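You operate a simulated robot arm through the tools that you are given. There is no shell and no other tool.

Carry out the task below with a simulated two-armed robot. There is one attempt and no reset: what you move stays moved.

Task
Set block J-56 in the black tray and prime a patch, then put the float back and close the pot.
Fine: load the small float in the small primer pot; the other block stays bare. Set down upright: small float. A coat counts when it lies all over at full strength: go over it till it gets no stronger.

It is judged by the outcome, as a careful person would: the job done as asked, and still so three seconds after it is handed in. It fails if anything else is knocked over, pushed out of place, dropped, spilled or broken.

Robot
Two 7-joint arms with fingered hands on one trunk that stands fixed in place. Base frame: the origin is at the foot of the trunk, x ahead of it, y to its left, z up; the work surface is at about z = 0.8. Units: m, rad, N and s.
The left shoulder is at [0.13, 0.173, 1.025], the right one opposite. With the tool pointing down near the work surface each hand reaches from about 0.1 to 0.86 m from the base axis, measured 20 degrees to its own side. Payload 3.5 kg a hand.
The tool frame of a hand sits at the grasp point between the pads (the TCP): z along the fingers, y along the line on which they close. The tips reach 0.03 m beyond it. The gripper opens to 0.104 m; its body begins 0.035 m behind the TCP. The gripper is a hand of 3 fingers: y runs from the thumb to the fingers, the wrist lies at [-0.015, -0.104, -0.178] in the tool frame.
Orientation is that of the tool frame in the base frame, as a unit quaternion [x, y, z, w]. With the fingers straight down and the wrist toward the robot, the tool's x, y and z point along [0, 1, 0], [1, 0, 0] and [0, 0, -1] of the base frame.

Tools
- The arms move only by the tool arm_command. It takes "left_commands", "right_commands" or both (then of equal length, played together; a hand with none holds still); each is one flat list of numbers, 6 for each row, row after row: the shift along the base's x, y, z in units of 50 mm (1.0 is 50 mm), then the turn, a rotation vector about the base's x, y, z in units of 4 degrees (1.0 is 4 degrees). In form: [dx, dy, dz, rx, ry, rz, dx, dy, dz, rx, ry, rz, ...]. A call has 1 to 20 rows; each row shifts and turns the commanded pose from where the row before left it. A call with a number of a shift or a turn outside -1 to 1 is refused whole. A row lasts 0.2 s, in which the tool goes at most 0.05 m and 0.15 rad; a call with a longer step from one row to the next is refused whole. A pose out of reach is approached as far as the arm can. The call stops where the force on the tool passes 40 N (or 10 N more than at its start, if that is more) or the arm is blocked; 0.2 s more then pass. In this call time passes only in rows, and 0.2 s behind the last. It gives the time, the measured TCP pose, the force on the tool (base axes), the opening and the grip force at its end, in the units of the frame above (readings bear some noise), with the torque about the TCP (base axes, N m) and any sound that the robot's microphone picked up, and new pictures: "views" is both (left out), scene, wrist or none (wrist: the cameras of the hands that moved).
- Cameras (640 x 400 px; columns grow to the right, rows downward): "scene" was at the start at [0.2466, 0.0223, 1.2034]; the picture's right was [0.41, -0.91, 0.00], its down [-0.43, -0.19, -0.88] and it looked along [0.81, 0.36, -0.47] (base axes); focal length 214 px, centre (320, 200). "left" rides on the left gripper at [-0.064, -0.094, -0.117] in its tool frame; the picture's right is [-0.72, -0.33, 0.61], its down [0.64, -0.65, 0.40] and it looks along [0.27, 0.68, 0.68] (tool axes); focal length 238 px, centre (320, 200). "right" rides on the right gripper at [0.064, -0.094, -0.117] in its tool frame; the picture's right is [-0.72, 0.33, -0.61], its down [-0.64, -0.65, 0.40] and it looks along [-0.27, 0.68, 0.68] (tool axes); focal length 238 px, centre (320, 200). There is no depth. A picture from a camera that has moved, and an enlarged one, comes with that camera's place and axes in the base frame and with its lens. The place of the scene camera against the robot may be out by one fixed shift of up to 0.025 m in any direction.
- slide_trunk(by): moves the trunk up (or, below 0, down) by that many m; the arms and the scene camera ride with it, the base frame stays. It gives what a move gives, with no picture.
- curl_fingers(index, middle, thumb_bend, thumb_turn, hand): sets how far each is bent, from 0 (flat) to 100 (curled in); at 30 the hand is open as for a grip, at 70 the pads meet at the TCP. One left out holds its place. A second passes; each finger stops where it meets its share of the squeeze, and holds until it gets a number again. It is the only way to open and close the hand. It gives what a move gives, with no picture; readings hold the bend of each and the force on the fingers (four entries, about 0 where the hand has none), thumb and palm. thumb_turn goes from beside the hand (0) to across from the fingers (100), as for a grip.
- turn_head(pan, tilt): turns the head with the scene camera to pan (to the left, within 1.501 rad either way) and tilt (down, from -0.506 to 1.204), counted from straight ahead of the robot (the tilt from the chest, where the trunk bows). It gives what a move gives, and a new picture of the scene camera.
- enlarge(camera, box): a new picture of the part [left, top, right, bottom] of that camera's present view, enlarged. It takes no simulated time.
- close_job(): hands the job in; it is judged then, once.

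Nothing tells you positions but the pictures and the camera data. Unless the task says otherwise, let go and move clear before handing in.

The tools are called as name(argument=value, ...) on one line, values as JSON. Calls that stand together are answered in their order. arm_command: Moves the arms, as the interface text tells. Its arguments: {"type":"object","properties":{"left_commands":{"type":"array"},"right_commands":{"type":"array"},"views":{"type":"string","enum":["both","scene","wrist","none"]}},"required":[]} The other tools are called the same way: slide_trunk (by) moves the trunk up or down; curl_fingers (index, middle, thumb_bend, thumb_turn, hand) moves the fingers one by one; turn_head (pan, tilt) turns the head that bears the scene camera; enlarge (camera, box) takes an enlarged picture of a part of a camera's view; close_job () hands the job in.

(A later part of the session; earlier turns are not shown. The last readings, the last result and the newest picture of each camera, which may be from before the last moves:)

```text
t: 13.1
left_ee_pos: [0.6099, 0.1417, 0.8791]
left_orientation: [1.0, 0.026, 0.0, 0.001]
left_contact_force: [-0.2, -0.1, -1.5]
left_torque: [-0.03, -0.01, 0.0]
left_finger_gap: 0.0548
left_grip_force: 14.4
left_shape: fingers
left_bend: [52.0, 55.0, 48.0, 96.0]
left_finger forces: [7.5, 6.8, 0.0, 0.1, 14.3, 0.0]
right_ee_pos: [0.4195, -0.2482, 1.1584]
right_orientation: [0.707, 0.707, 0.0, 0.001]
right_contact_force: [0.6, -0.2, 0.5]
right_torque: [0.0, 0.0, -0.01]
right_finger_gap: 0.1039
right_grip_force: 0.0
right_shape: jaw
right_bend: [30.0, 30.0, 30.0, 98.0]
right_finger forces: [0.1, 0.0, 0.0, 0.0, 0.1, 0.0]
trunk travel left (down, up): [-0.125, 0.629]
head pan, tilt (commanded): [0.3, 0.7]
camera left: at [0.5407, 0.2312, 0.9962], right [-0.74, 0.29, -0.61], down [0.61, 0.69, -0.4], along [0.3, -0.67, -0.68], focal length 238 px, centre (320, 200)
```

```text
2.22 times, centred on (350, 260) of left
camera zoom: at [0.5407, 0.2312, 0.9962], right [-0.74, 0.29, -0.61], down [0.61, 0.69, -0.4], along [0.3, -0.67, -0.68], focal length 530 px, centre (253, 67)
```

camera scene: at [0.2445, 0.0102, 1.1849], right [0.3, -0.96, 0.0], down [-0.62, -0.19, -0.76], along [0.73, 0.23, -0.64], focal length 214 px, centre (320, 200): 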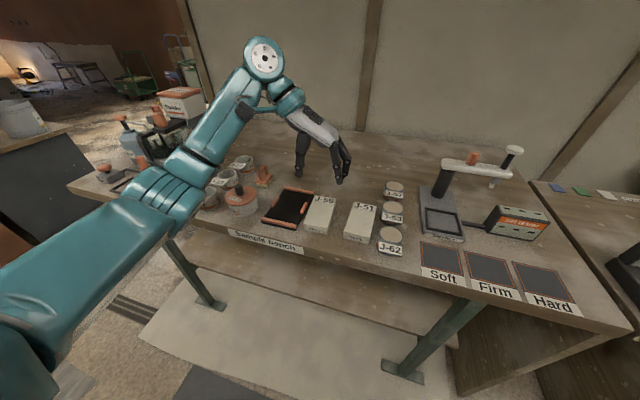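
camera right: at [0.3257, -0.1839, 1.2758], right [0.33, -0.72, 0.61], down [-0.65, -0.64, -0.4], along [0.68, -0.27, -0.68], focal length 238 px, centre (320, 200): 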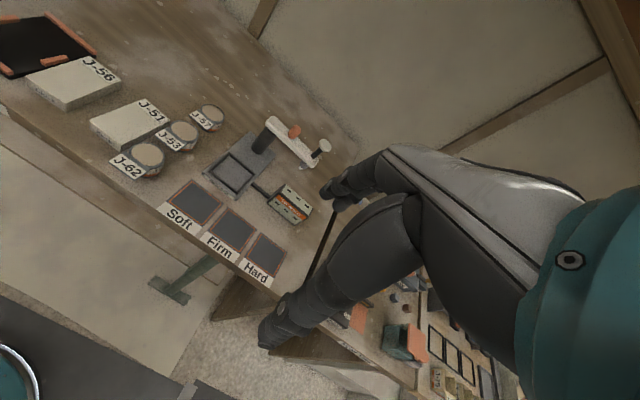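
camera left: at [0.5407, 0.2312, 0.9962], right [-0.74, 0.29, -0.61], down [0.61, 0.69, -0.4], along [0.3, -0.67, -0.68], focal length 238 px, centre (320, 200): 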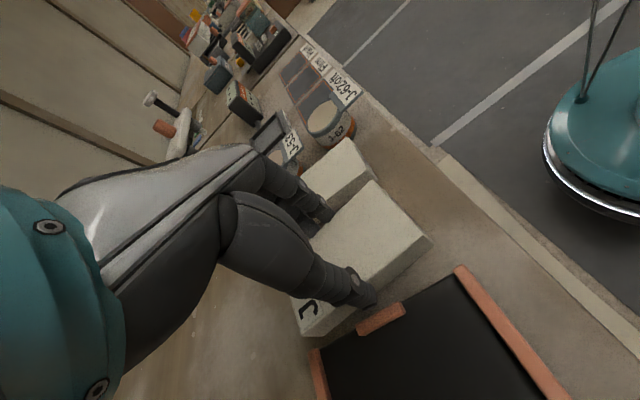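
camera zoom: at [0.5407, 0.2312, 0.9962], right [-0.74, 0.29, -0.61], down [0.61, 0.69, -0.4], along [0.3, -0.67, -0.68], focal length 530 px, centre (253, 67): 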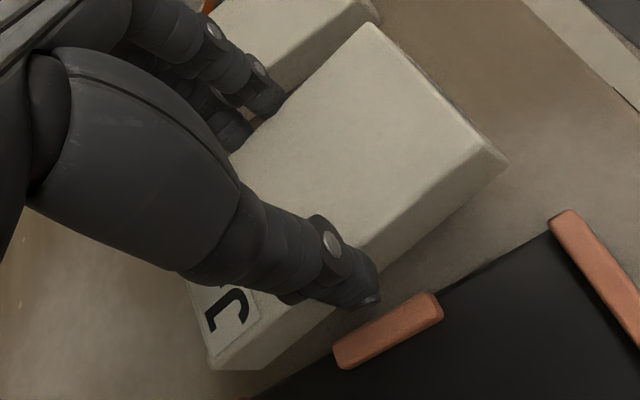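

The block hangs level, centred on the hand. I'll carry it over the tray centre (0.616, 0.228) and square it up.

arm_command(left_commands=[0, 0, 0.1, 0, 0, 0, 0.03, 0.43, 0, 0, 0, -0.22, 0.03, 0.43, 0, 0, 0, -0.22, 0.03, 0.43, 0, 0, 0, -0.22, 0.03, 0.43, 0, 0, 0, -0.22], views="wrist")

enlarge(camera="scene", box=[250, 150, 350, 250])

enlarge(camera="left", box=[270, 170, 450, 390])

```text
t: 14.3
left_ee_pos: [0.6124, 0.2267, 0.8849]
left_orientation: [1.0, -0.006, 0.0, 0.0]
left_contact_force: [0.4, 0.0, -1.1]
left_torque: [-0.03, -0.01, 0.0]
left_finger_gap: 0.0547
left_grip_force: 14.6
left_shape: fingers
left_bend: [52.0, 55.0, 48.0, 96.0]
left_finger forces: [7.5, 6.9, 0.0, 0.1, 14.2, 0.0]
right_ee_pos: [0.4208, -0.2489, 1.1589]
right_orientation: [0.707, 0.707, 0.0, 0.0]
right_contact_force: [0.1, -0.6, -0.7]
right_torque: [-0.02, 0.04, -0.01]
right_finger_gap: 0.1037
right_grip_force: 0.0
right_shape: jaw
right_bend: [30.0, 30.0, 30.0, 98.0]
right_finger forces: [0.0, 0.1, 0.0, 0.1, 0.0, 0.1]
trunk travel left (down, up): [-0.125, 0.629]
head pan, tilt (commanded): [0.3, 0.7]
camera left: at [0.5501, 0.3215, 1.0011], right [-0.72, 0.33, -0.61], down [0.65, 0.65, -0.4], along [0.26, -0.69, -0.68], focal length 238 px, centre (320, 200)
```

left: 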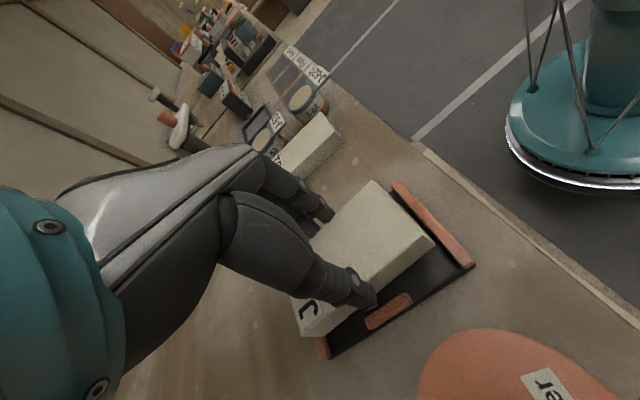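

```text
4.00 times, centred on (300, 200) of scene
camera zoom: at [0.2446, 0.0103, 1.185], right [0.3, -0.96, 0.0], down [-0.62, -0.19, -0.76], along [0.73, 0.23, -0.64], focal length 858 px, centre (400, 200)
```

zoom: 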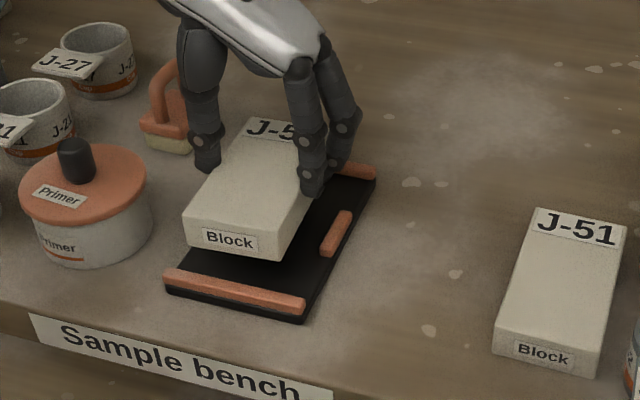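

```text
1.82 times, centred on (360, 280) of left
camera zoom: at [0.5501, 0.3215, 1.0011], right [-0.72, 0.33, -0.61], down [0.65, 0.65, -0.4], along [0.26, -0.69, -0.68], focal length 433 px, centre (247, 54)
```

zoom: 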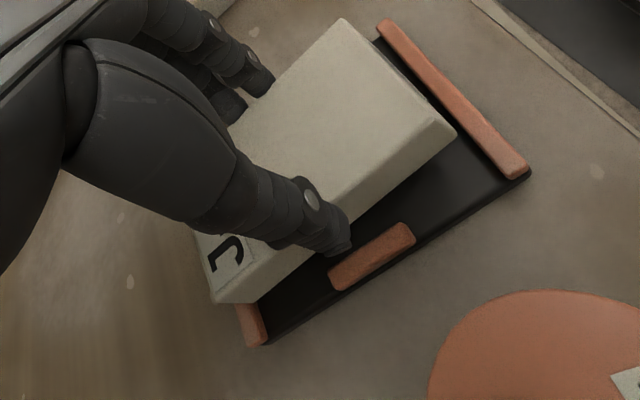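

arm_command(left_commands=[0.08, -0.02, -0.1, 0, 0, -0.1, 0, 0, -0.2, 0, 0, 0, 0, 0, -0.16, 0, 0, 0], views="wrist")

enlarge(camera="scene", box=[250, 150, 350, 250])

enlarge(camera="left", box=[270, 170, 450, 390])

```text
t: 15.1
left_ee_pos: [0.6194, 0.2247, 0.8605]
left_orientation: [1.0, -0.009, -0.001, 0.0]
left_contact_force: [0.4, 0.5, -1.5]
left_torque: [-0.01, -0.03, 0.0]
left_finger_gap: 0.0545
left_grip_force: 13.9
left_shape: fingers
left_bend: [52.0, 55.0, 48.0, 96.0]
left_finger forces: [7.5, 7.0, 0.0, 0.0, 14.3, 0.0]
right_ee_pos: [0.4211, -0.2478, 1.1595]
right_orientation: [0.707, 0.707, 0.0, -0.001]
right_contact_force: [1.0, 0.7, 0.2]
right_torque: [-0.02, -0.04, -0.03]
right_finger_gap: 0.1038
right_grip_force: 0.1
right_shape: jaw
right_bend: [30.0, 30.0, 30.0, 98.0]
right_finger forces: [0.1, 0.0, 0.0, 0.0, 0.1, 0.0]
trunk travel left (down, up): [-0.125, 0.629]
head pan, tilt (commanded): [0.3, 0.7]
camera left: at [0.5566, 0.32, 0.9779], right [-0.71, 0.34, -0.61], down [0.65, 0.64, -0.4], along [0.26, -0.69, -0.68], focal length 238 px, centre (320, 200)
```

left: 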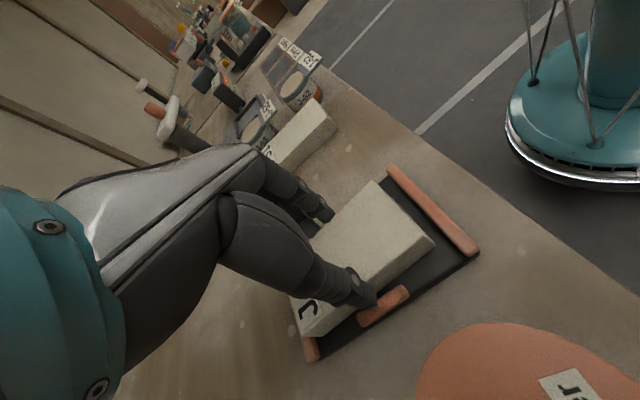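

```text
4.00 times, centred on (300, 200) of scene
camera zoom: at [0.2446, 0.0102, 1.185], right [0.3, -0.96, 0.0], down [-0.62, -0.19, -0.76], along [0.73, 0.23, -0.64], focal length 858 px, centre (400, 200)
```

zoom: 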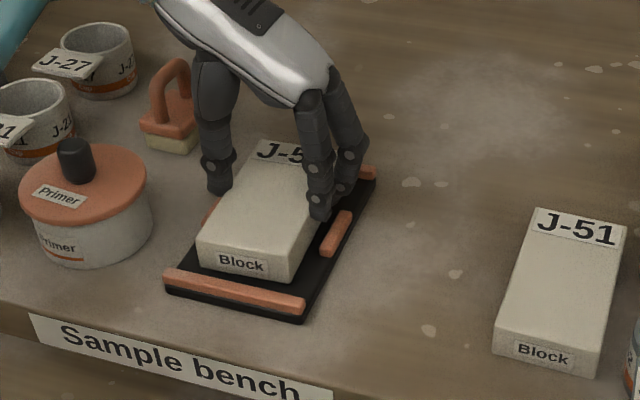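

```text
1.82 times, centred on (360, 280) of left
camera zoom: at [0.5566, 0.32, 0.9779], right [-0.71, 0.34, -0.61], down [0.65, 0.64, -0.4], along [0.26, -0.69, -0.68], focal length 433 px, centre (247, 54)
```

zoom: 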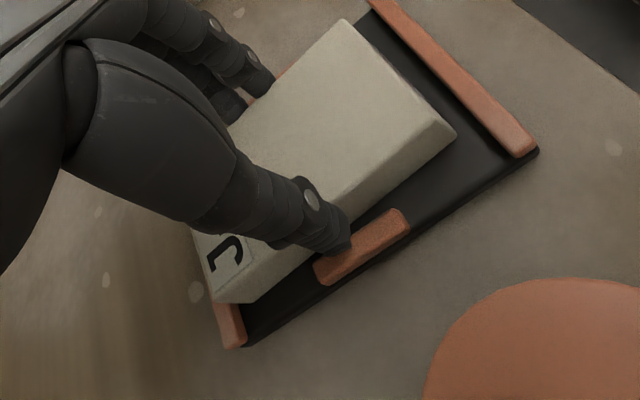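

The block is centred over the tray; I'll lower the last few millimetres until it touches.

arm_command(left_commands=[0, 0, -0.06, 0, 0, 0, 0, 0, -0.03, 0, 0, 0], views="none")

arm_command(left_commands=[0, 0, -0.03, 0, 0, 0], views="none")

```text
t: 15.7
left_ee_pos: [0.6177, 0.2248, 0.8592]
left_orientation: [1.0, -0.008, 0.002, 0.001]
left_contact_force: [0.2, 0.5, 11.3]
left_torque: [0.06, -0.02, 0.0]
left_finger_gap: 0.0549
left_grip_force: 14.6
left_shape: fingers
left_bend: [53.0, 55.0, 48.0, 96.0]
left_finger forces: [7.4, 7.2, 0.0, 0.0, 14.5, 0.0]
right_ee_pos: [0.4205, -0.2501, 1.1596]
right_orientation: [0.707, 0.707, 0.0, 0.0]
right_contact_force: [0.5, -0.6, 0.5]
right_torque: [0.01, 0.01, -0.01]
right_finger_gap: 0.1035
right_grip_force: 0.1
right_shape: jaw
right_bend: [30.0, 30.0, 30.0, 98.0]
right_finger forces: [0.0, 0.0, 0.0, 0.0, 0.1, 0.0]
trunk travel left (down, up): [-0.125, 0.629]
head pan, tilt (commanded): [0.3, 0.7]
```

```text
t: 16.1
left_ee_pos: [0.6191, 0.2237, 0.8595]
left_orientation: [1.0, -0.008, 0.002, 0.001]
left_contact_force: [1.5, -1.1, 19.9]
left_torque: [0.05, -0.06, 0.0]
left_finger_gap: 0.0545
left_grip_force: 15.3
left_shape: fingers
left_bend: [53.0, 55.0, 48.0, 96.0]
left_finger forces: [7.8, 7.9, 0.0, 0.1, 14.4, 0.0]
right_ee_pos: [0.4202, -0.2502, 1.1604]
right_orientation: [0.707, 0.708, 0.001, 0.0]
right_contact_force: [1.0, 0.7, 0.8]
right_torque: [0.01, 0.02, 0.01]
right_finger_gap: 0.1037
right_grip_force: 0.0
right_shape: jaw
right_bend: [30.0, 30.0, 30.0, 98.0]
right_finger forces: [0.0, 0.1, 0.1, 0.0, 0.0, 0.1]
trunk travel left (down, up): [-0.125, 0.629]
head pan, tilt (commanded): [0.3, 0.7]
```

arm_command(left_commands=[0, 0, 0.05, 0, 0, 0], views="wrist")

enlarge(camera="scene", box=[260, 170, 340, 240])

enlarge(camera="left", box=[290, 170, 450, 370])

```text
t: 16.5
left_ee_pos: [0.6172, 0.2246, 0.8583]
left_orientation: [1.0, -0.008, 0.002, 0.0]
left_contact_force: [3.2, -3.2, 13.9]
left_torque: [-0.16, -0.09, 0.01]
left_finger_gap: 0.0547
left_grip_force: 16.1
left_shape: fingers
left_bend: [53.0, 55.0, 49.0, 96.0]
left_finger forces: [9.1, 8.7, 0.1, 0.0, 13.8, 0.1]
right_ee_pos: [0.4205, -0.2499, 1.1589]
right_orientation: [0.707, 0.707, -0.001, 0.0]
right_contact_force: [0.5, 0.1, -0.3]
right_torque: [0.01, 0.01, 0.04]
right_finger_gap: 0.1036
right_grip_force: 0.0
right_shape: jaw
right_bend: [30.0, 30.0, 30.0, 98.0]
right_finger forces: [0.1, 0.1, 0.0, 0.0, 0.0, 0.0]
trunk travel left (down, up): [-0.125, 0.629]
head pan, tilt (commanded): [0.3, 0.7]
camera left: at [0.5557, 0.3199, 0.9749], right [-0.71, 0.34, -0.61], down [0.65, 0.64, -0.4], along [0.26, -0.69, -0.68], focal length 238 px, centre (320, 200)
```

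left: 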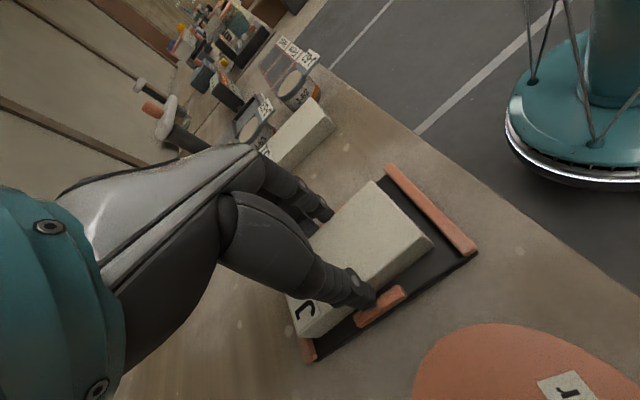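

```text
5.71 times, centred on (300, 205) of scene
camera zoom: at [0.2436, 0.0094, 1.1852], right [0.3, -0.96, 0.0], down [-0.61, -0.19, -0.77], along [0.73, 0.23, -0.64], focal length 1226 px, centre (434, 171)
```

zoom: 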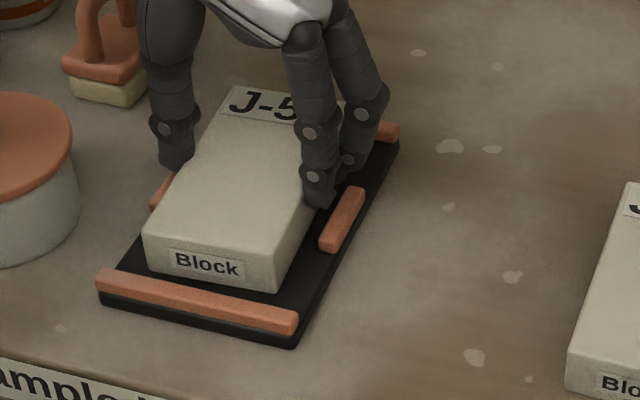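

```text
2.00 times, centred on (370, 270) of left
camera zoom: at [0.5557, 0.3199, 0.9749], right [-0.71, 0.34, -0.61], down [0.65, 0.64, -0.4], along [0.26, -0.69, -0.68], focal length 477 px, centre (220, 60)
```

zoom: 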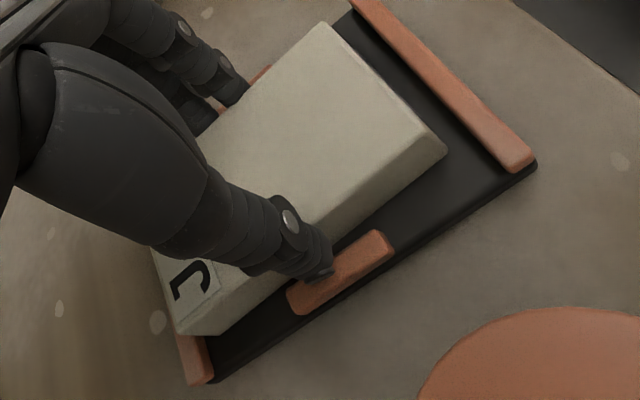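

arm_command(left_commands=[0, 0, 0.04, 0, 0, 0], views="none")

```text
t: 16.9
left_ee_pos: [0.6173, 0.2263, 0.86]
left_orientation: [1.0, -0.007, -0.002, 0.0]
left_contact_force: [2.5, -2.6, 6.8]
left_torque: [-0.14, -0.1, 0.02]
left_finger_gap: 0.0547
left_grip_force: 15.9
left_shape: fingers
left_bend: [53.0, 55.0, 49.0, 96.0]
left_finger forces: [8.7, 8.1, 0.0, 0.0, 14.1, 0.0]
right_ee_pos: [0.4206, -0.2476, 1.1581]
right_orientation: [0.707, 0.707, 0.0, 0.0]
right_contact_force: [0.0, 0.6, -0.6]
right_torque: [0.01, 0.01, -0.01]
right_finger_gap: 0.1039
right_grip_force: 0.0
right_shape: jaw
right_bend: [30.0, 30.0, 30.0, 98.0]
right_finger forces: [0.0, 0.0, 0.0, 0.1, 0.0, 0.0]
trunk travel left (down, up): [-0.125, 0.629]
head pan, tilt (commanded): [0.3, 0.7]
```

Downward force is relaxing with the block resting in the tray. Releasing now.

curl_fingers(hand="left", index=42, middle=42, thumb_bend=42)

enlarge(camera="scene", box=[260, 170, 340, 240])

enlarge(camera="left", box=[290, 170, 450, 370])

```text
t: 17.9
left_ee_pos: [0.6176, 0.2257, 0.8599]
left_orientation: [1.0, -0.009, 0.0, 0.0]
left_contact_force: [-0.3, 0.6, 0.1]
left_torque: [-0.03, 0.0, -0.02]
left_finger_gap: 0.0724
left_grip_force: 0.0
left_shape: fingers
left_bend: [42.0, 42.0, 42.0, 97.0]
left_finger forces: [0.0, 0.0, 0.0, 0.0, 0.1, 0.0]
right_ee_pos: [0.4199, -0.2487, 1.1606]
right_orientation: [0.707, 0.708, 0.0, 0.001]
right_contact_force: [-0.3, 0.2, -0.5]
right_torque: [0.02, -0.03, 0.0]
right_finger_gap: 0.1038
right_grip_force: 0.2
right_shape: jaw
right_bend: [30.0, 30.0, 30.0, 98.0]
right_finger forces: [0.0, 0.1, 0.1, 0.0, 0.0, 0.0]
trunk travel left (down, up): [-0.125, 0.629]
head pan, tilt (commanded): [0.3, 0.7]
```

```text
5.71 times, centred on (300, 205) of scene
camera zoom: at [0.2445, 0.0102, 1.185], right [0.3, -0.96, 0.0], down [-0.62, -0.19, -0.76], along [0.73, 0.23, -0.64], focal length 1226 px, centre (434, 171)
```

zoom: 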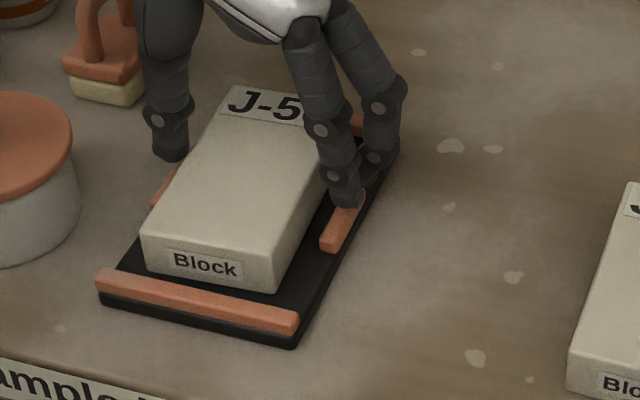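

```text
2.00 times, centred on (370, 270) of left
camera zoom: at [0.5561, 0.3207, 0.9765], right [-0.71, 0.34, -0.61], down [0.65, 0.64, -0.4], along [0.26, -0.69, -0.68], focal length 477 px, centre (220, 60)
```

zoom: 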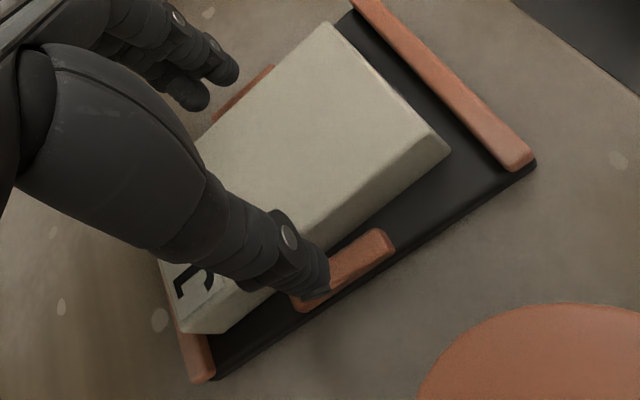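

The block sits free in the tray. I'll raise the hand straight up and back to check how it lies, then look at the pot.

arm_command(left_commands=[0, 0, 0.4, 0, 0, 0, 0, 0, 0.8, 0, 0, 0, 0, 0.4, 0.8, 0, 0, 0, -0.2, 0.8, 0.4, 0, 0, 0, -0.2, 0.8, 0, 0, 0, 0, -0.2, 0.4, 0, 0, 0, 0], views="wrist")

enlarge(camera="scene", box=[250, 160, 350, 240])

enlarge(camera="left", box=[300, 170, 480, 370])

```text
t: 19.3
left_ee_pos: [0.5891, 0.3443, 0.9809]
left_orientation: [1.0, -0.008, 0.001, 0.0]
left_contact_force: [-0.5, 0.1, 0.4]
left_torque: [-0.02, 0.01, 0.03]
left_finger_gap: 0.0723
left_grip_force: 0.0
left_shape: fingers
left_bend: [42.0, 42.0, 42.0, 97.0]
left_finger forces: [0.0, 0.1, 0.0, 0.0, 0.0, 0.1]
right_ee_pos: [0.4202, -0.2483, 1.1582]
right_orientation: [0.707, 0.707, -0.001, 0.001]
right_contact_force: [0.8, -0.2, 0.2]
right_torque: [0.03, 0.0, -0.02]
right_finger_gap: 0.1037
right_grip_force: 0.0
right_shape: jaw
right_bend: [30.0, 30.0, 30.0, 98.0]
right_finger forces: [0.1, 0.1, 0.1, 0.0, 0.0, 0.0]
trunk travel left (down, up): [-0.125, 0.629]
head pan, tilt (commanded): [0.3, 0.7]
camera left: at [0.5271, 0.4405, 1.0976], right [-0.71, 0.34, -0.61], down [0.65, 0.64, -0.4], along [0.26, -0.69, -0.68], focal length 238 px, centre (320, 200)
```

left: 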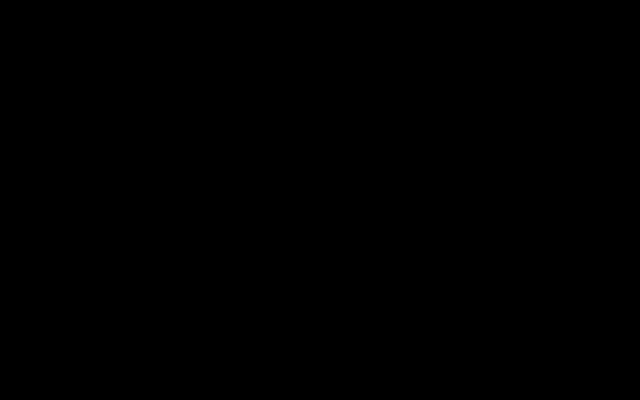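

```text
5.00 times, centred on (300, 200) of scene
camera zoom: at [0.2444, 0.0103, 1.185], right [0.3, -0.96, 0.0], down [-0.62, -0.19, -0.77], along [0.73, 0.23, -0.64], focal length 1072 px, centre (420, 200)
```

zoom: 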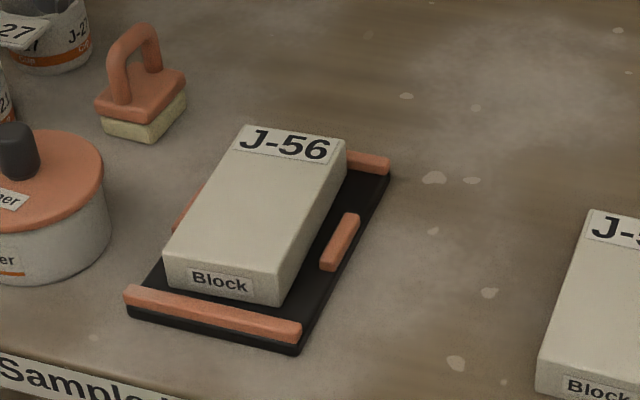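

```text
2.00 times, centred on (390, 270) of left
camera zoom: at [0.5271, 0.4405, 1.0976], right [-0.71, 0.34, -0.61], down [0.65, 0.64, -0.4], along [0.26, -0.69, -0.68], focal length 477 px, centre (180, 60)
```

zoom: 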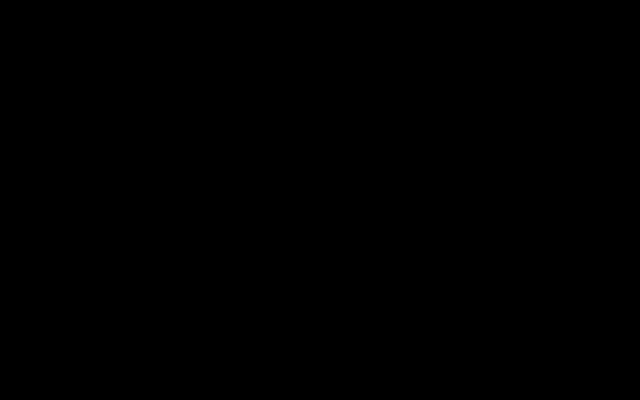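

The block lies in the tray within the rails. The left wrist camera has gone black, so I'll test it again, and check the scene and right cameras.

arm_command(left_commands=[0, 0, 0.1, 0, 0, 0], right_commands=[0, 0, 0, 0, 0, 0], views="both")

```text
t: 19.7
left_ee_pos: [0.5895, 0.3452, 0.9849]
left_orientation: [1.0, -0.007, 0.0, -0.001]
left_contact_force: [0.4, -0.4, 0.8]
left_torque: [0.01, 0.0, 0.02]
left_finger_gap: 0.0726
left_grip_force: 0.0
left_shape: fingers
left_bend: [42.0, 42.0, 42.0, 97.0]
left_finger forces: [0.1, 0.1, 0.0, 0.1, 0.0, 0.0]
right_ee_pos: [0.4197, -0.2487, 1.1586]
right_orientation: [0.707, 0.707, 0.0, 0.001]
right_contact_force: [-0.4, -0.4, -0.4]
right_torque: [0.04, -0.02, 0.0]
right_finger_gap: 0.1035
right_grip_force: 0.1
right_shape: jaw
right_bend: [30.0, 30.0, 30.0, 98.0]
right_finger forces: [0.1, 0.0, 0.1, 0.1, 0.0, 0.0]
trunk travel left (down, up): [-0.125, 0.629]
head pan, tilt (commanded): [0.3, 0.7]
camera scene: at [0.2444, 0.0102, 1.185], right [0.3, -0.96, 0.0], down [-0.62, -0.19, -0.77], along [0.73, 0.23, -0.64], focal length 214 px, centre (320, 200)
camera right: at [0.3256, -0.1838, 1.2759], right [0.33, -0.72, 0.61], down [-0.65, -0.64, -0.4], along [0.68, -0.27, -0.68], focal length 238 px, centre (320, 200)
camera left: at [0.5269, 0.4406, 1.1018], right [-0.71, 0.34, -0.61], down [0.65, 0.64, -0.4], along [0.26, -0.69, -0.68], focal length 238 px, centre (320, 200)
```

scene: 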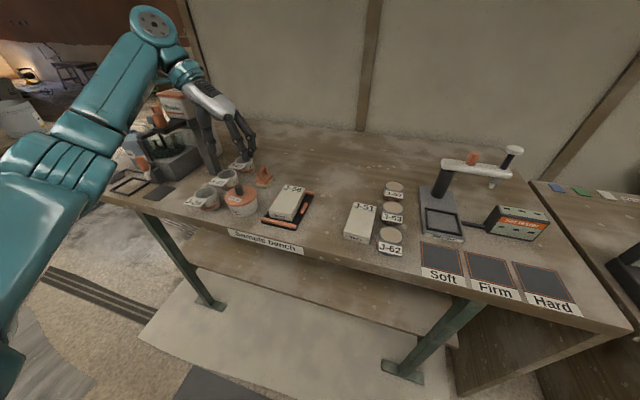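
right: 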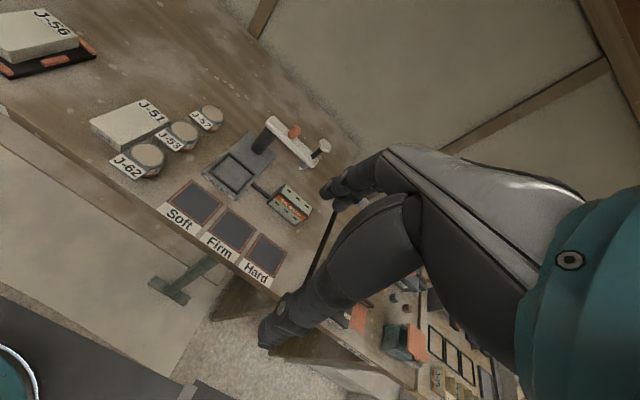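
left: 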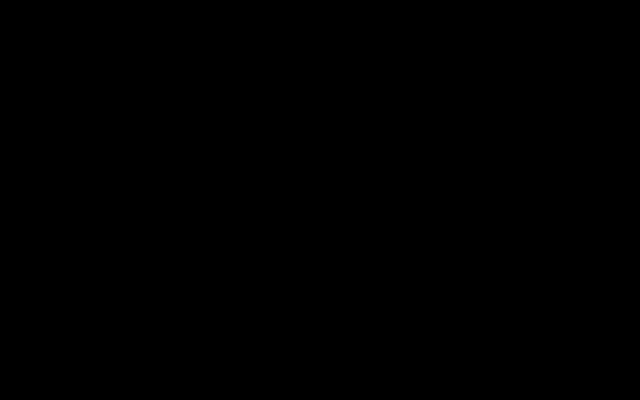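

The left wrist camera has failed, so I'll use the right hand's camera as an accurate second view: move it to about (0.50, 0.06, 1.12), where it sees pot, float and tray.

arm_command(right_commands=[0.2, 0.775, -0.1, 0, 0, 0, 0.2, 0.775, -0.1, 0, 0, 0, 0.2, 0.775, -0.1, 0, 0, 0, 0.2, 0.775, -0.1, 0, 0, 0, 0.2, 0.775, -0.1, 0, 0, 0, 0.2, 0.775, -0.1, 0, 0, 0, 0.2, 0.775, -0.1, 0, 0, 0, 0.2, 0.775, -0.1, 0, 0, 0], views="both")

enlarge(camera="right", box=[0, 60, 260, 240])

enlarge(camera="scene", box=[170, 130, 330, 250])

```text
t: 21.5
left_ee_pos: [0.5898, 0.3461, 0.9841]
left_orientation: [1.0, -0.008, -0.001, 0.0]
left_contact_force: [-0.7, 0.1, -0.2]
left_torque: [-0.01, 0.01, 0.0]
left_finger_gap: 0.0727
left_grip_force: 0.0
left_shape: fingers
left_bend: [42.0, 42.0, 42.0, 97.0]
left_finger forces: [0.1, 0.0, 0.1, 0.0, 0.1, 0.1]
right_ee_pos: [0.5025, 0.0625, 1.1198]
right_orientation: [0.707, 0.707, -0.001, 0.001]
right_contact_force: [0.0, 0.2, 0.8]
right_torque: [0.04, 0.0, 0.0]
right_finger_gap: 0.1038
right_grip_force: 0.1
right_shape: jaw
right_bend: [30.0, 30.0, 30.0, 98.0]
right_finger forces: [0.1, 0.1, 0.0, 0.1, 0.1, 0.1]
trunk travel left (down, up): [-0.125, 0.629]
head pan, tilt (commanded): [0.3, 0.7]
camera scene: at [0.2447, 0.0105, 1.1849], right [0.3, -0.96, 0.0], down [-0.62, -0.19, -0.76], along [0.73, 0.23, -0.64], focal length 214 px, centre (320, 200)
camera right: at [0.4063, 0.1287, 1.2358], right [0.33, -0.72, 0.61], down [-0.65, -0.64, -0.4], along [0.68, -0.27, -0.68], focal length 238 px, centre (320, 200)
```

scene: 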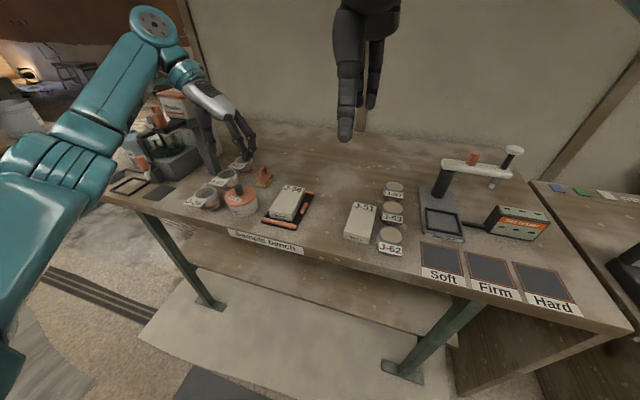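
right: 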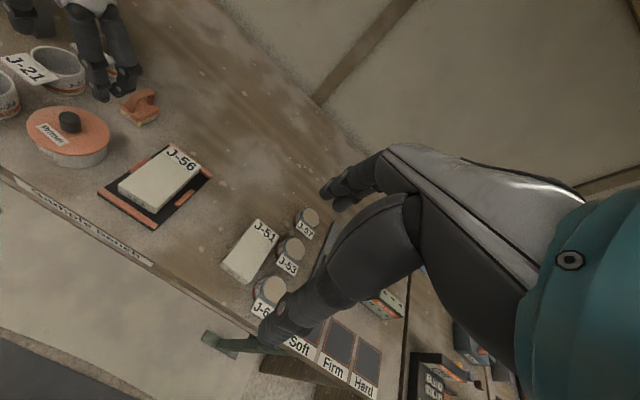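

```text
2.22 times, centred on (130, 150) of right
camera zoom: at [0.4063, 0.1287, 1.2358], right [0.33, -0.72, 0.61], down [-0.65, -0.64, -0.4], along [0.68, -0.27, -0.68], focal length 530 px, centre (742, 311)
```

zoom: 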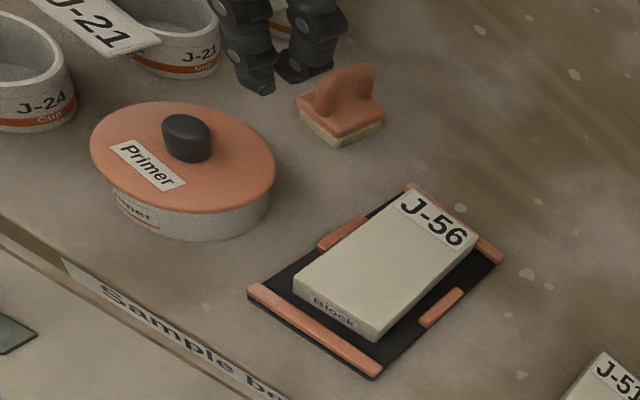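

```text
3.33 times, centred on (250, 190) of scene
camera zoom: at [0.2447, 0.0105, 1.1849], right [0.3, -0.96, 0.0], down [-0.62, -0.19, -0.76], along [0.73, 0.23, -0.64], focal length 715 px, centre (553, 233)
```

zoom: 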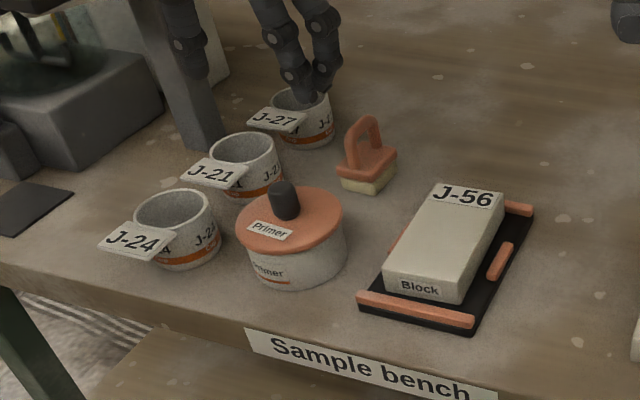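

This is an excellent second view. I'll enlarge for precise measurement of knob, float and block.

enlarge(camera="right", box=[20, 95, 120, 175])

enlarge(camera="right", box=[110, 75, 170, 130])

enlarge(camera="right", box=[95, 140, 215, 235])

enlarge(camera="scene", box=[215, 165, 275, 220])

```text
5.00 times, centred on (70, 135) of right
camera zoom: at [0.4063, 0.1287, 1.2358], right [0.33, -0.72, 0.61], down [-0.65, -0.64, -0.4], along [0.68, -0.27, -0.68], focal length 1192 px, centre (1570, 525)
```

zoom: 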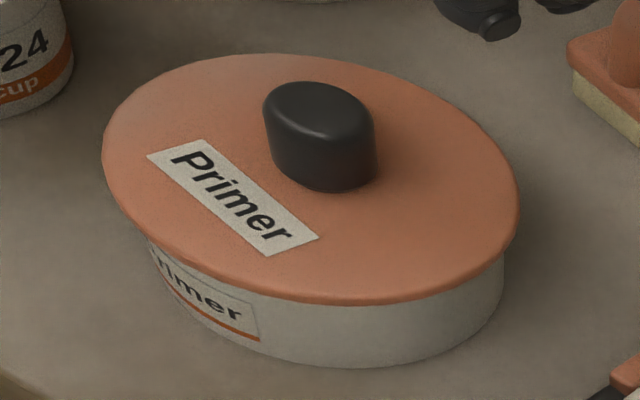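

```text
7.27 times, centred on (140, 102) of right
camera zoom: at [0.4063, 0.1287, 1.2358], right [0.33, -0.72, 0.61], down [-0.65, -0.64, -0.4], along [0.68, -0.27, -0.68], focal length 1734 px, centre (1629, 909)
```

zoom: 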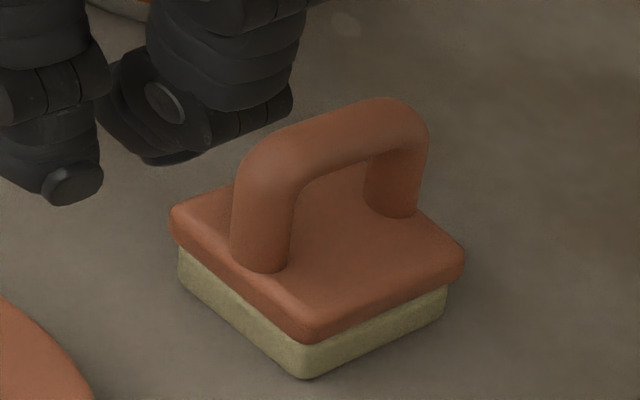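

```text
4.21 times, centred on (155, 188) of right
camera zoom: at [0.4063, 0.1287, 1.2358], right [0.33, -0.72, 0.61], down [-0.65, -0.64, -0.4], along [0.68, -0.27, -0.68], focal length 1004 px, centre (1015, 253)
```

zoom: 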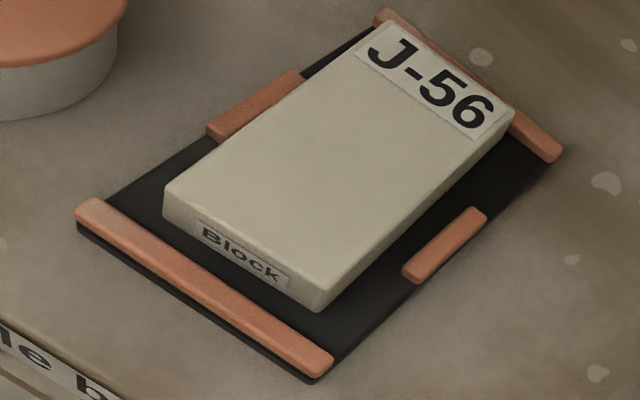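

```text
7.27 times, centred on (245, 192) of scene
camera zoom: at [0.2447, 0.0105, 1.1849], right [0.3, -0.96, 0.0], down [-0.62, -0.19, -0.76], along [0.73, 0.23, -0.64], focal length 1560 px, centre (866, 254)
```

zoom: 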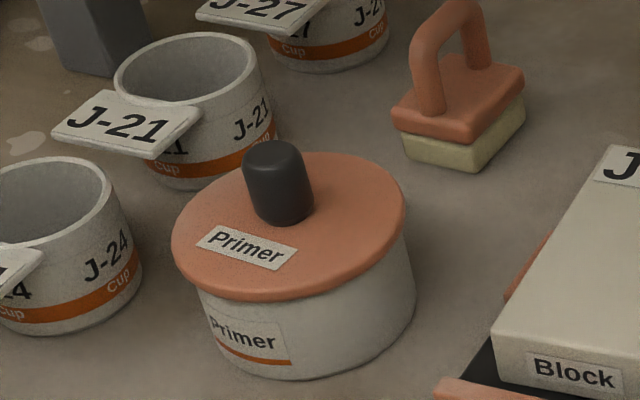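

Knob is at about (0.579, 0.349), lid top z≈0.845, knob top z≈0.870. The float sits at (0.695, 0.345) with its handle along x. I'll bring the left hand down over the knob.

arm_command(left_commands=[-0.21, 0.06, -0.3, 0, 0, 0, 0, 0, -0.5, 0, 0, 0, 0, 0, -0.5, 0, 0, 0], views="none")

enlarge(camera="right", box=[20, 75, 140, 175])

enlarge(camera="scene", box=[205, 140, 285, 220])

```text
t: 22.3
left_ee_pos: [0.5789, 0.3479, 0.9204]
left_orientation: [1.0, -0.008, 0.0, 0.0]
left_contact_force: [0.0, 0.5, -0.1]
left_torque: [-0.02, 0.0, 0.0]
left_finger_gap: 0.0727
left_grip_force: 0.0
left_shape: fingers
left_bend: [42.0, 42.0, 42.0, 97.0]
left_finger forces: [0.0, 0.0, 0.0, 0.1, 0.1, 0.1]
right_ee_pos: [0.5022, 0.0625, 1.1192]
right_orientation: [0.707, 0.707, 0.0, -0.001]
right_contact_force: [0.3, 0.1, 0.5]
right_torque: [-0.01, 0.01, 0.01]
right_finger_gap: 0.1036
right_grip_force: 0.1
right_shape: jaw
right_bend: [30.0, 30.0, 30.0, 98.0]
right_finger forces: [0.1, 0.0, 0.1, 0.0, 0.0, 0.0]
trunk travel left (down, up): [-0.125, 0.629]
head pan, tilt (commanded): [0.3, 0.7]
```

```text
4.00 times, centred on (80, 125) of right
camera zoom: at [0.4061, 0.128, 1.236], right [0.33, -0.72, 0.61], down [-0.65, -0.64, -0.4], along [0.68, -0.27, -0.68], focal length 953 px, centre (1280, 500)
```

zoom: 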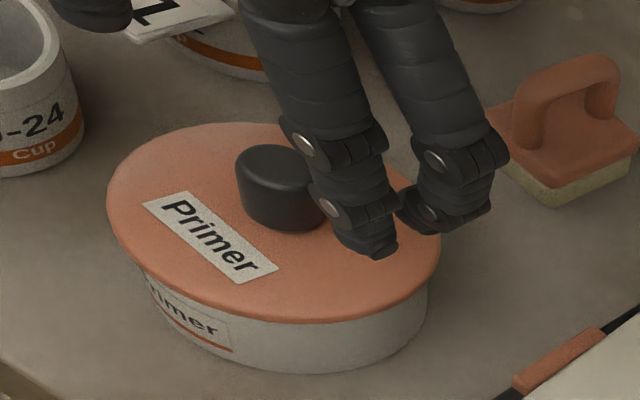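

```text
5.00 times, centred on (245, 180) of scene
camera zoom: at [0.2447, 0.0102, 1.1849], right [0.3, -0.96, 0.0], down [-0.62, -0.19, -0.76], along [0.73, 0.23, -0.64], focal length 1072 px, centre (695, 300)
```

zoom: 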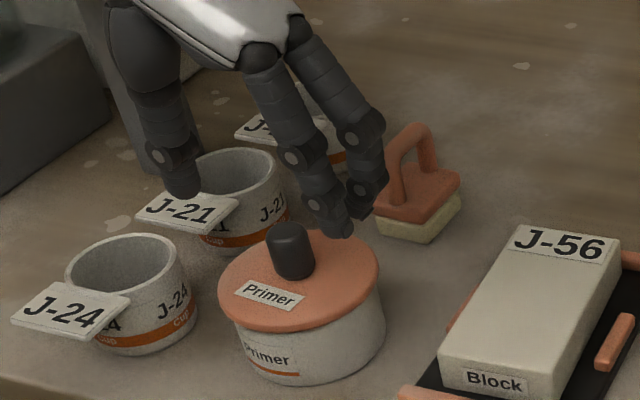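

arm_command(left_commands=[0, 0.02, -0.4, 0, 0, 0, 0, 0, -0.3, 0, 0, 0], views="none")

enlarge(camera="right", box=[20, 75, 140, 175])

enlarge(camera="scene", box=[205, 140, 285, 220])

```text
t: 22.9
left_ee_pos: [0.5782, 0.3495, 0.8853]
left_orientation: [1.0, -0.007, 0.0, -0.001]
left_contact_force: [0.3, -0.4, -0.6]
left_torque: [0.0, 0.0, -0.02]
left_finger_gap: 0.0725
left_grip_force: 0.1
left_shape: fingers
left_bend: [42.0, 42.0, 42.0, 97.0]
left_finger forces: [0.0, 0.0, 0.0, 0.0, 0.1, 0.0]
right_ee_pos: [0.5018, 0.0631, 1.1198]
right_orientation: [0.707, 0.707, 0.0, 0.0]
right_contact_force: [-0.1, 0.9, 0.3]
right_torque: [0.03, 0.05, 0.0]
right_finger_gap: 0.1039
right_grip_force: 0.1
right_shape: jaw
right_bend: [30.0, 30.0, 30.0, 98.0]
right_finger forces: [0.0, 0.0, 0.0, 0.1, 0.0, 0.0]
trunk travel left (down, up): [-0.125, 0.629]
head pan, tilt (commanded): [0.3, 0.7]
```

```text
4.00 times, centred on (80, 125) of right
camera zoom: at [0.4059, 0.1281, 1.2361], right [0.33, -0.72, 0.61], down [-0.65, -0.64, -0.4], along [0.68, -0.27, -0.68], focal length 953 px, centre (1280, 500)
```

zoom: 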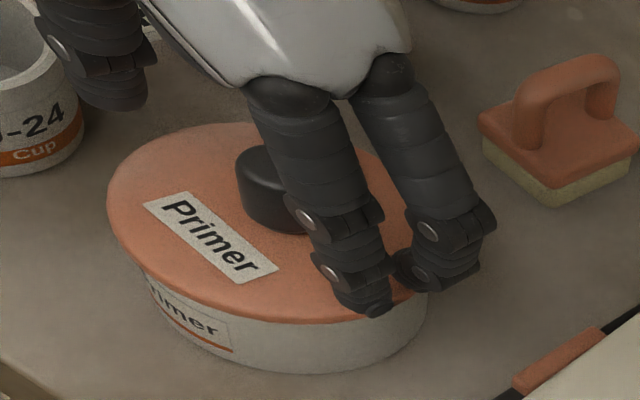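

```text
5.00 times, centred on (245, 180) of scene
camera zoom: at [0.2446, 0.0103, 1.185], right [0.3, -0.96, 0.0], down [-0.62, -0.19, -0.76], along [0.73, 0.23, -0.64], focal length 1072 px, centre (695, 300)
```

zoom: 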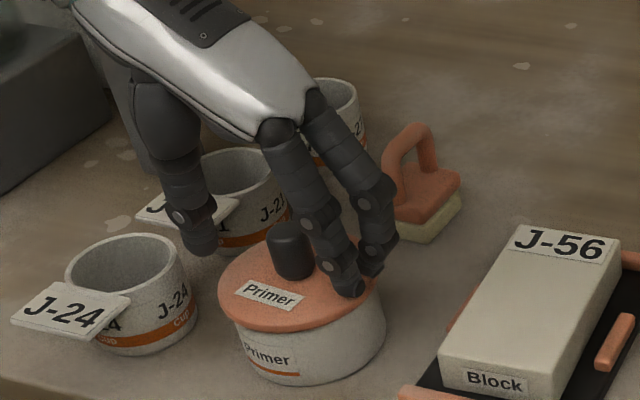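

The knob is between thumb and fingers. Closing now.

curl_fingers(hand="left", index=70, middle=70, thumb_bend=70)

enlarge(camera="right", box=[20, 75, 140, 175])

enlarge(camera="scene", box=[205, 140, 285, 220])

```text
t: 23.9
left_ee_pos: [0.578, 0.3489, 0.8848]
left_orientation: [1.0, -0.008, -0.001, 0.001]
left_contact_force: [-0.2, 0.4, -0.6]
left_torque: [0.04, -0.01, 0.03]
left_finger_gap: 0.0094
left_grip_force: 4.3
left_shape: fingers
left_bend: [68.0, 68.0, 66.0, 97.0]
left_finger forces: [1.6, 2.8, 0.0, 0.1, 4.0, 0.0]
right_ee_pos: [0.5014, 0.0629, 1.1193]
right_orientation: [0.708, 0.707, 0.0, 0.0]
right_contact_force: [0.2, 0.0, 0.8]
right_torque: [-0.03, -0.02, -0.05]
right_finger_gap: 0.1039
right_grip_force: 0.2
right_shape: jaw
right_bend: [30.0, 30.0, 30.0, 98.0]
right_finger forces: [0.1, 0.0, 0.0, 0.0, 0.0, 0.0]
trunk travel left (down, up): [-0.125, 0.629]
head pan, tilt (commanded): [0.3, 0.7]
heard: snap
```

```text
4.00 times, centred on (80, 125) of right
camera zoom: at [0.4059, 0.128, 1.2361], right [0.33, -0.72, 0.61], down [-0.65, -0.64, -0.4], along [0.68, -0.27, -0.68], focal length 953 px, centre (1280, 500)
```

zoom: 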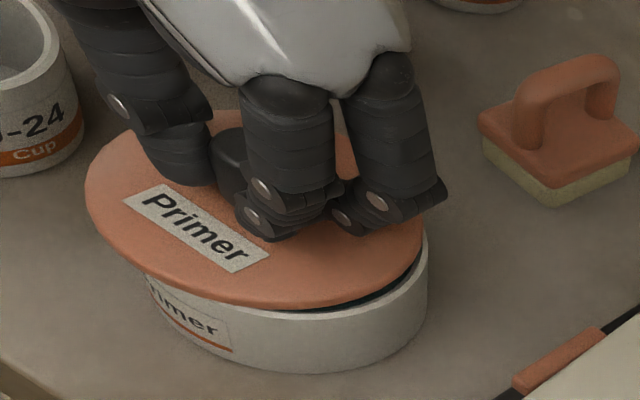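

```text
5.00 times, centred on (245, 180) of scene
camera zoom: at [0.2445, 0.0102, 1.185], right [0.3, -0.96, 0.0], down [-0.62, -0.19, -0.76], along [0.73, 0.23, -0.64], focal length 1072 px, centre (695, 300)
```

zoom: 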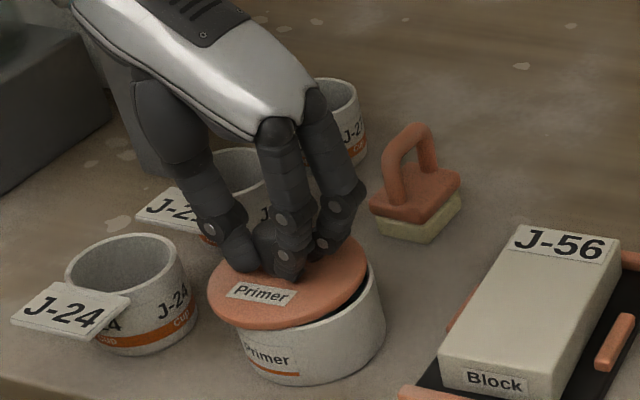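

I heard a snap: the lid has come unseated and shifted slightly. I'll look closely at how the fingers hold the knob before lifting.

enlarge(camera="right", box=[35, 85, 110, 145])

enlarge(camera="scene", box=[235, 165, 275, 205])

```text
6.67 times, centred on (72, 115) of right
camera zoom: at [0.4059, 0.128, 1.2361], right [0.33, -0.72, 0.61], down [-0.65, -0.64, -0.4], along [0.68, -0.27, -0.68], focal length 1589 px, centre (1970, 767)
```

zoom: 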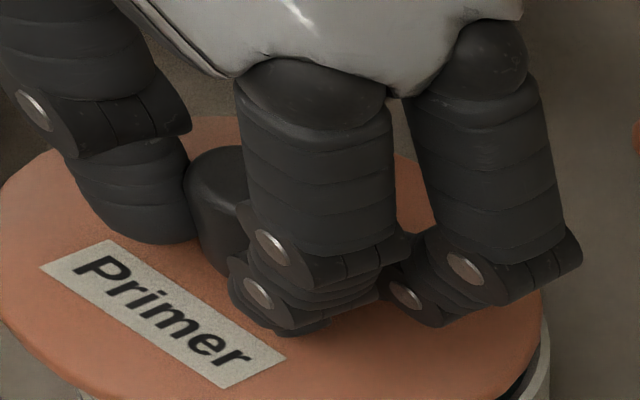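

```text
10.00 times, centred on (255, 185) of scene
camera zoom: at [0.2445, 0.0102, 1.185], right [0.3, -0.96, 0.0], down [-0.62, -0.19, -0.76], along [0.73, 0.23, -0.64], focal length 2145 px, centre (970, 350)
```

zoom: 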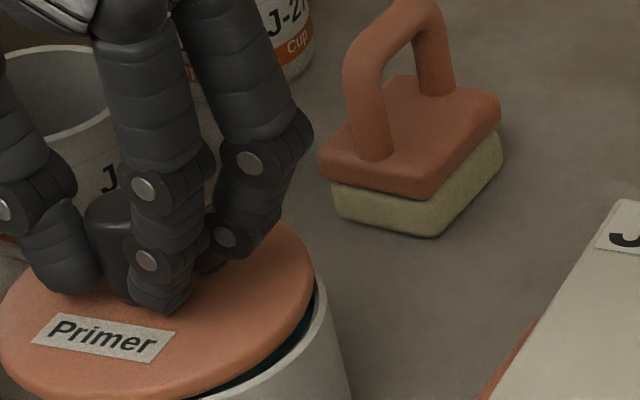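

The knob appears held between thumb and fingers, only lightly. I'll squeeze more.

curl_fingers(hand="left", index=82, middle=82, thumb_bend=82)

enlarge(camera="right", box=[20, 85, 130, 175])

enlarge(camera="scene", box=[225, 165, 285, 225])

```text
t: 24.9
left_ee_pos: [0.577, 0.3483, 0.8854]
left_orientation: [1.0, -0.007, 0.0, 0.0]
left_contact_force: [-1.0, 0.3, 0.7]
left_torque: [0.01, -0.03, 0.01]
left_finger_gap: 0.0002
left_grip_force: 0.1
left_shape: fingers
left_bend: [77.0, 82.0, 74.0, 95.0]
left_finger forces: [0.1, 0.0, 0.1, 0.0, 0.0, 0.1]
right_ee_pos: [0.5022, 0.0616, 1.1201]
right_orientation: [0.707, 0.707, 0.0, 0.0]
right_contact_force: [0.0, -0.2, 0.4]
right_torque: [0.0, 0.0, 0.03]
right_finger_gap: 0.1036
right_grip_force: 0.0
right_shape: jaw
right_bend: [30.0, 30.0, 30.0, 98.0]
right_finger forces: [0.0, 0.0, 0.0, 0.0, 0.1, 0.0]
trunk travel left (down, up): [-0.125, 0.629]
head pan, tilt (commanded): [0.3, 0.7]
```

```text
4.44 times, centred on (75, 130) of right
camera zoom: at [0.4058, 0.128, 1.2361], right [0.33, -0.72, 0.61], down [-0.65, -0.64, -0.4], along [0.68, -0.27, -0.68], focal length 1059 px, centre (1409, 511)
```

zoom: 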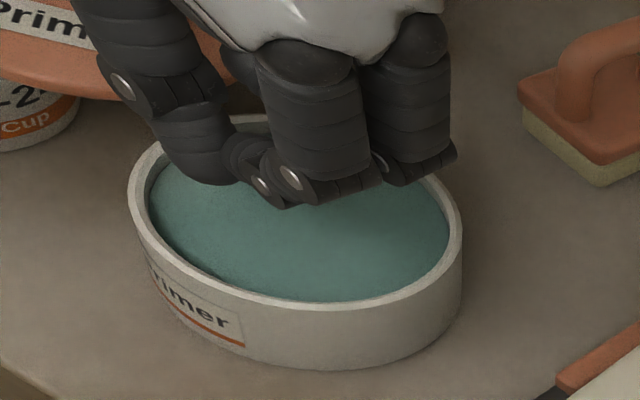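

```text
6.67 times, centred on (255, 195) of scene
camera zoom: at [0.2445, 0.0102, 1.185], right [0.3, -0.96, 0.0], down [-0.62, -0.19, -0.76], along [0.73, 0.23, -0.64], focal length 1430 px, centre (753, 233)
```

zoom: 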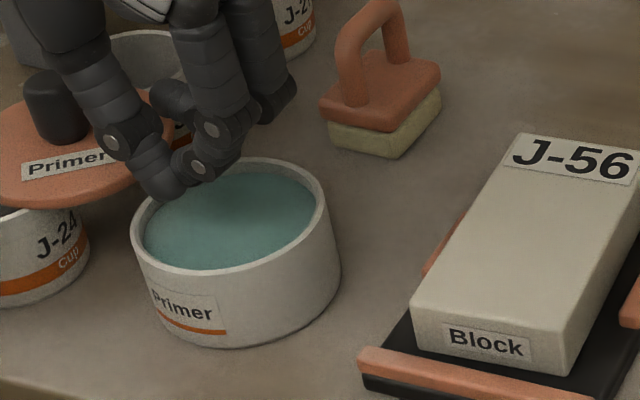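

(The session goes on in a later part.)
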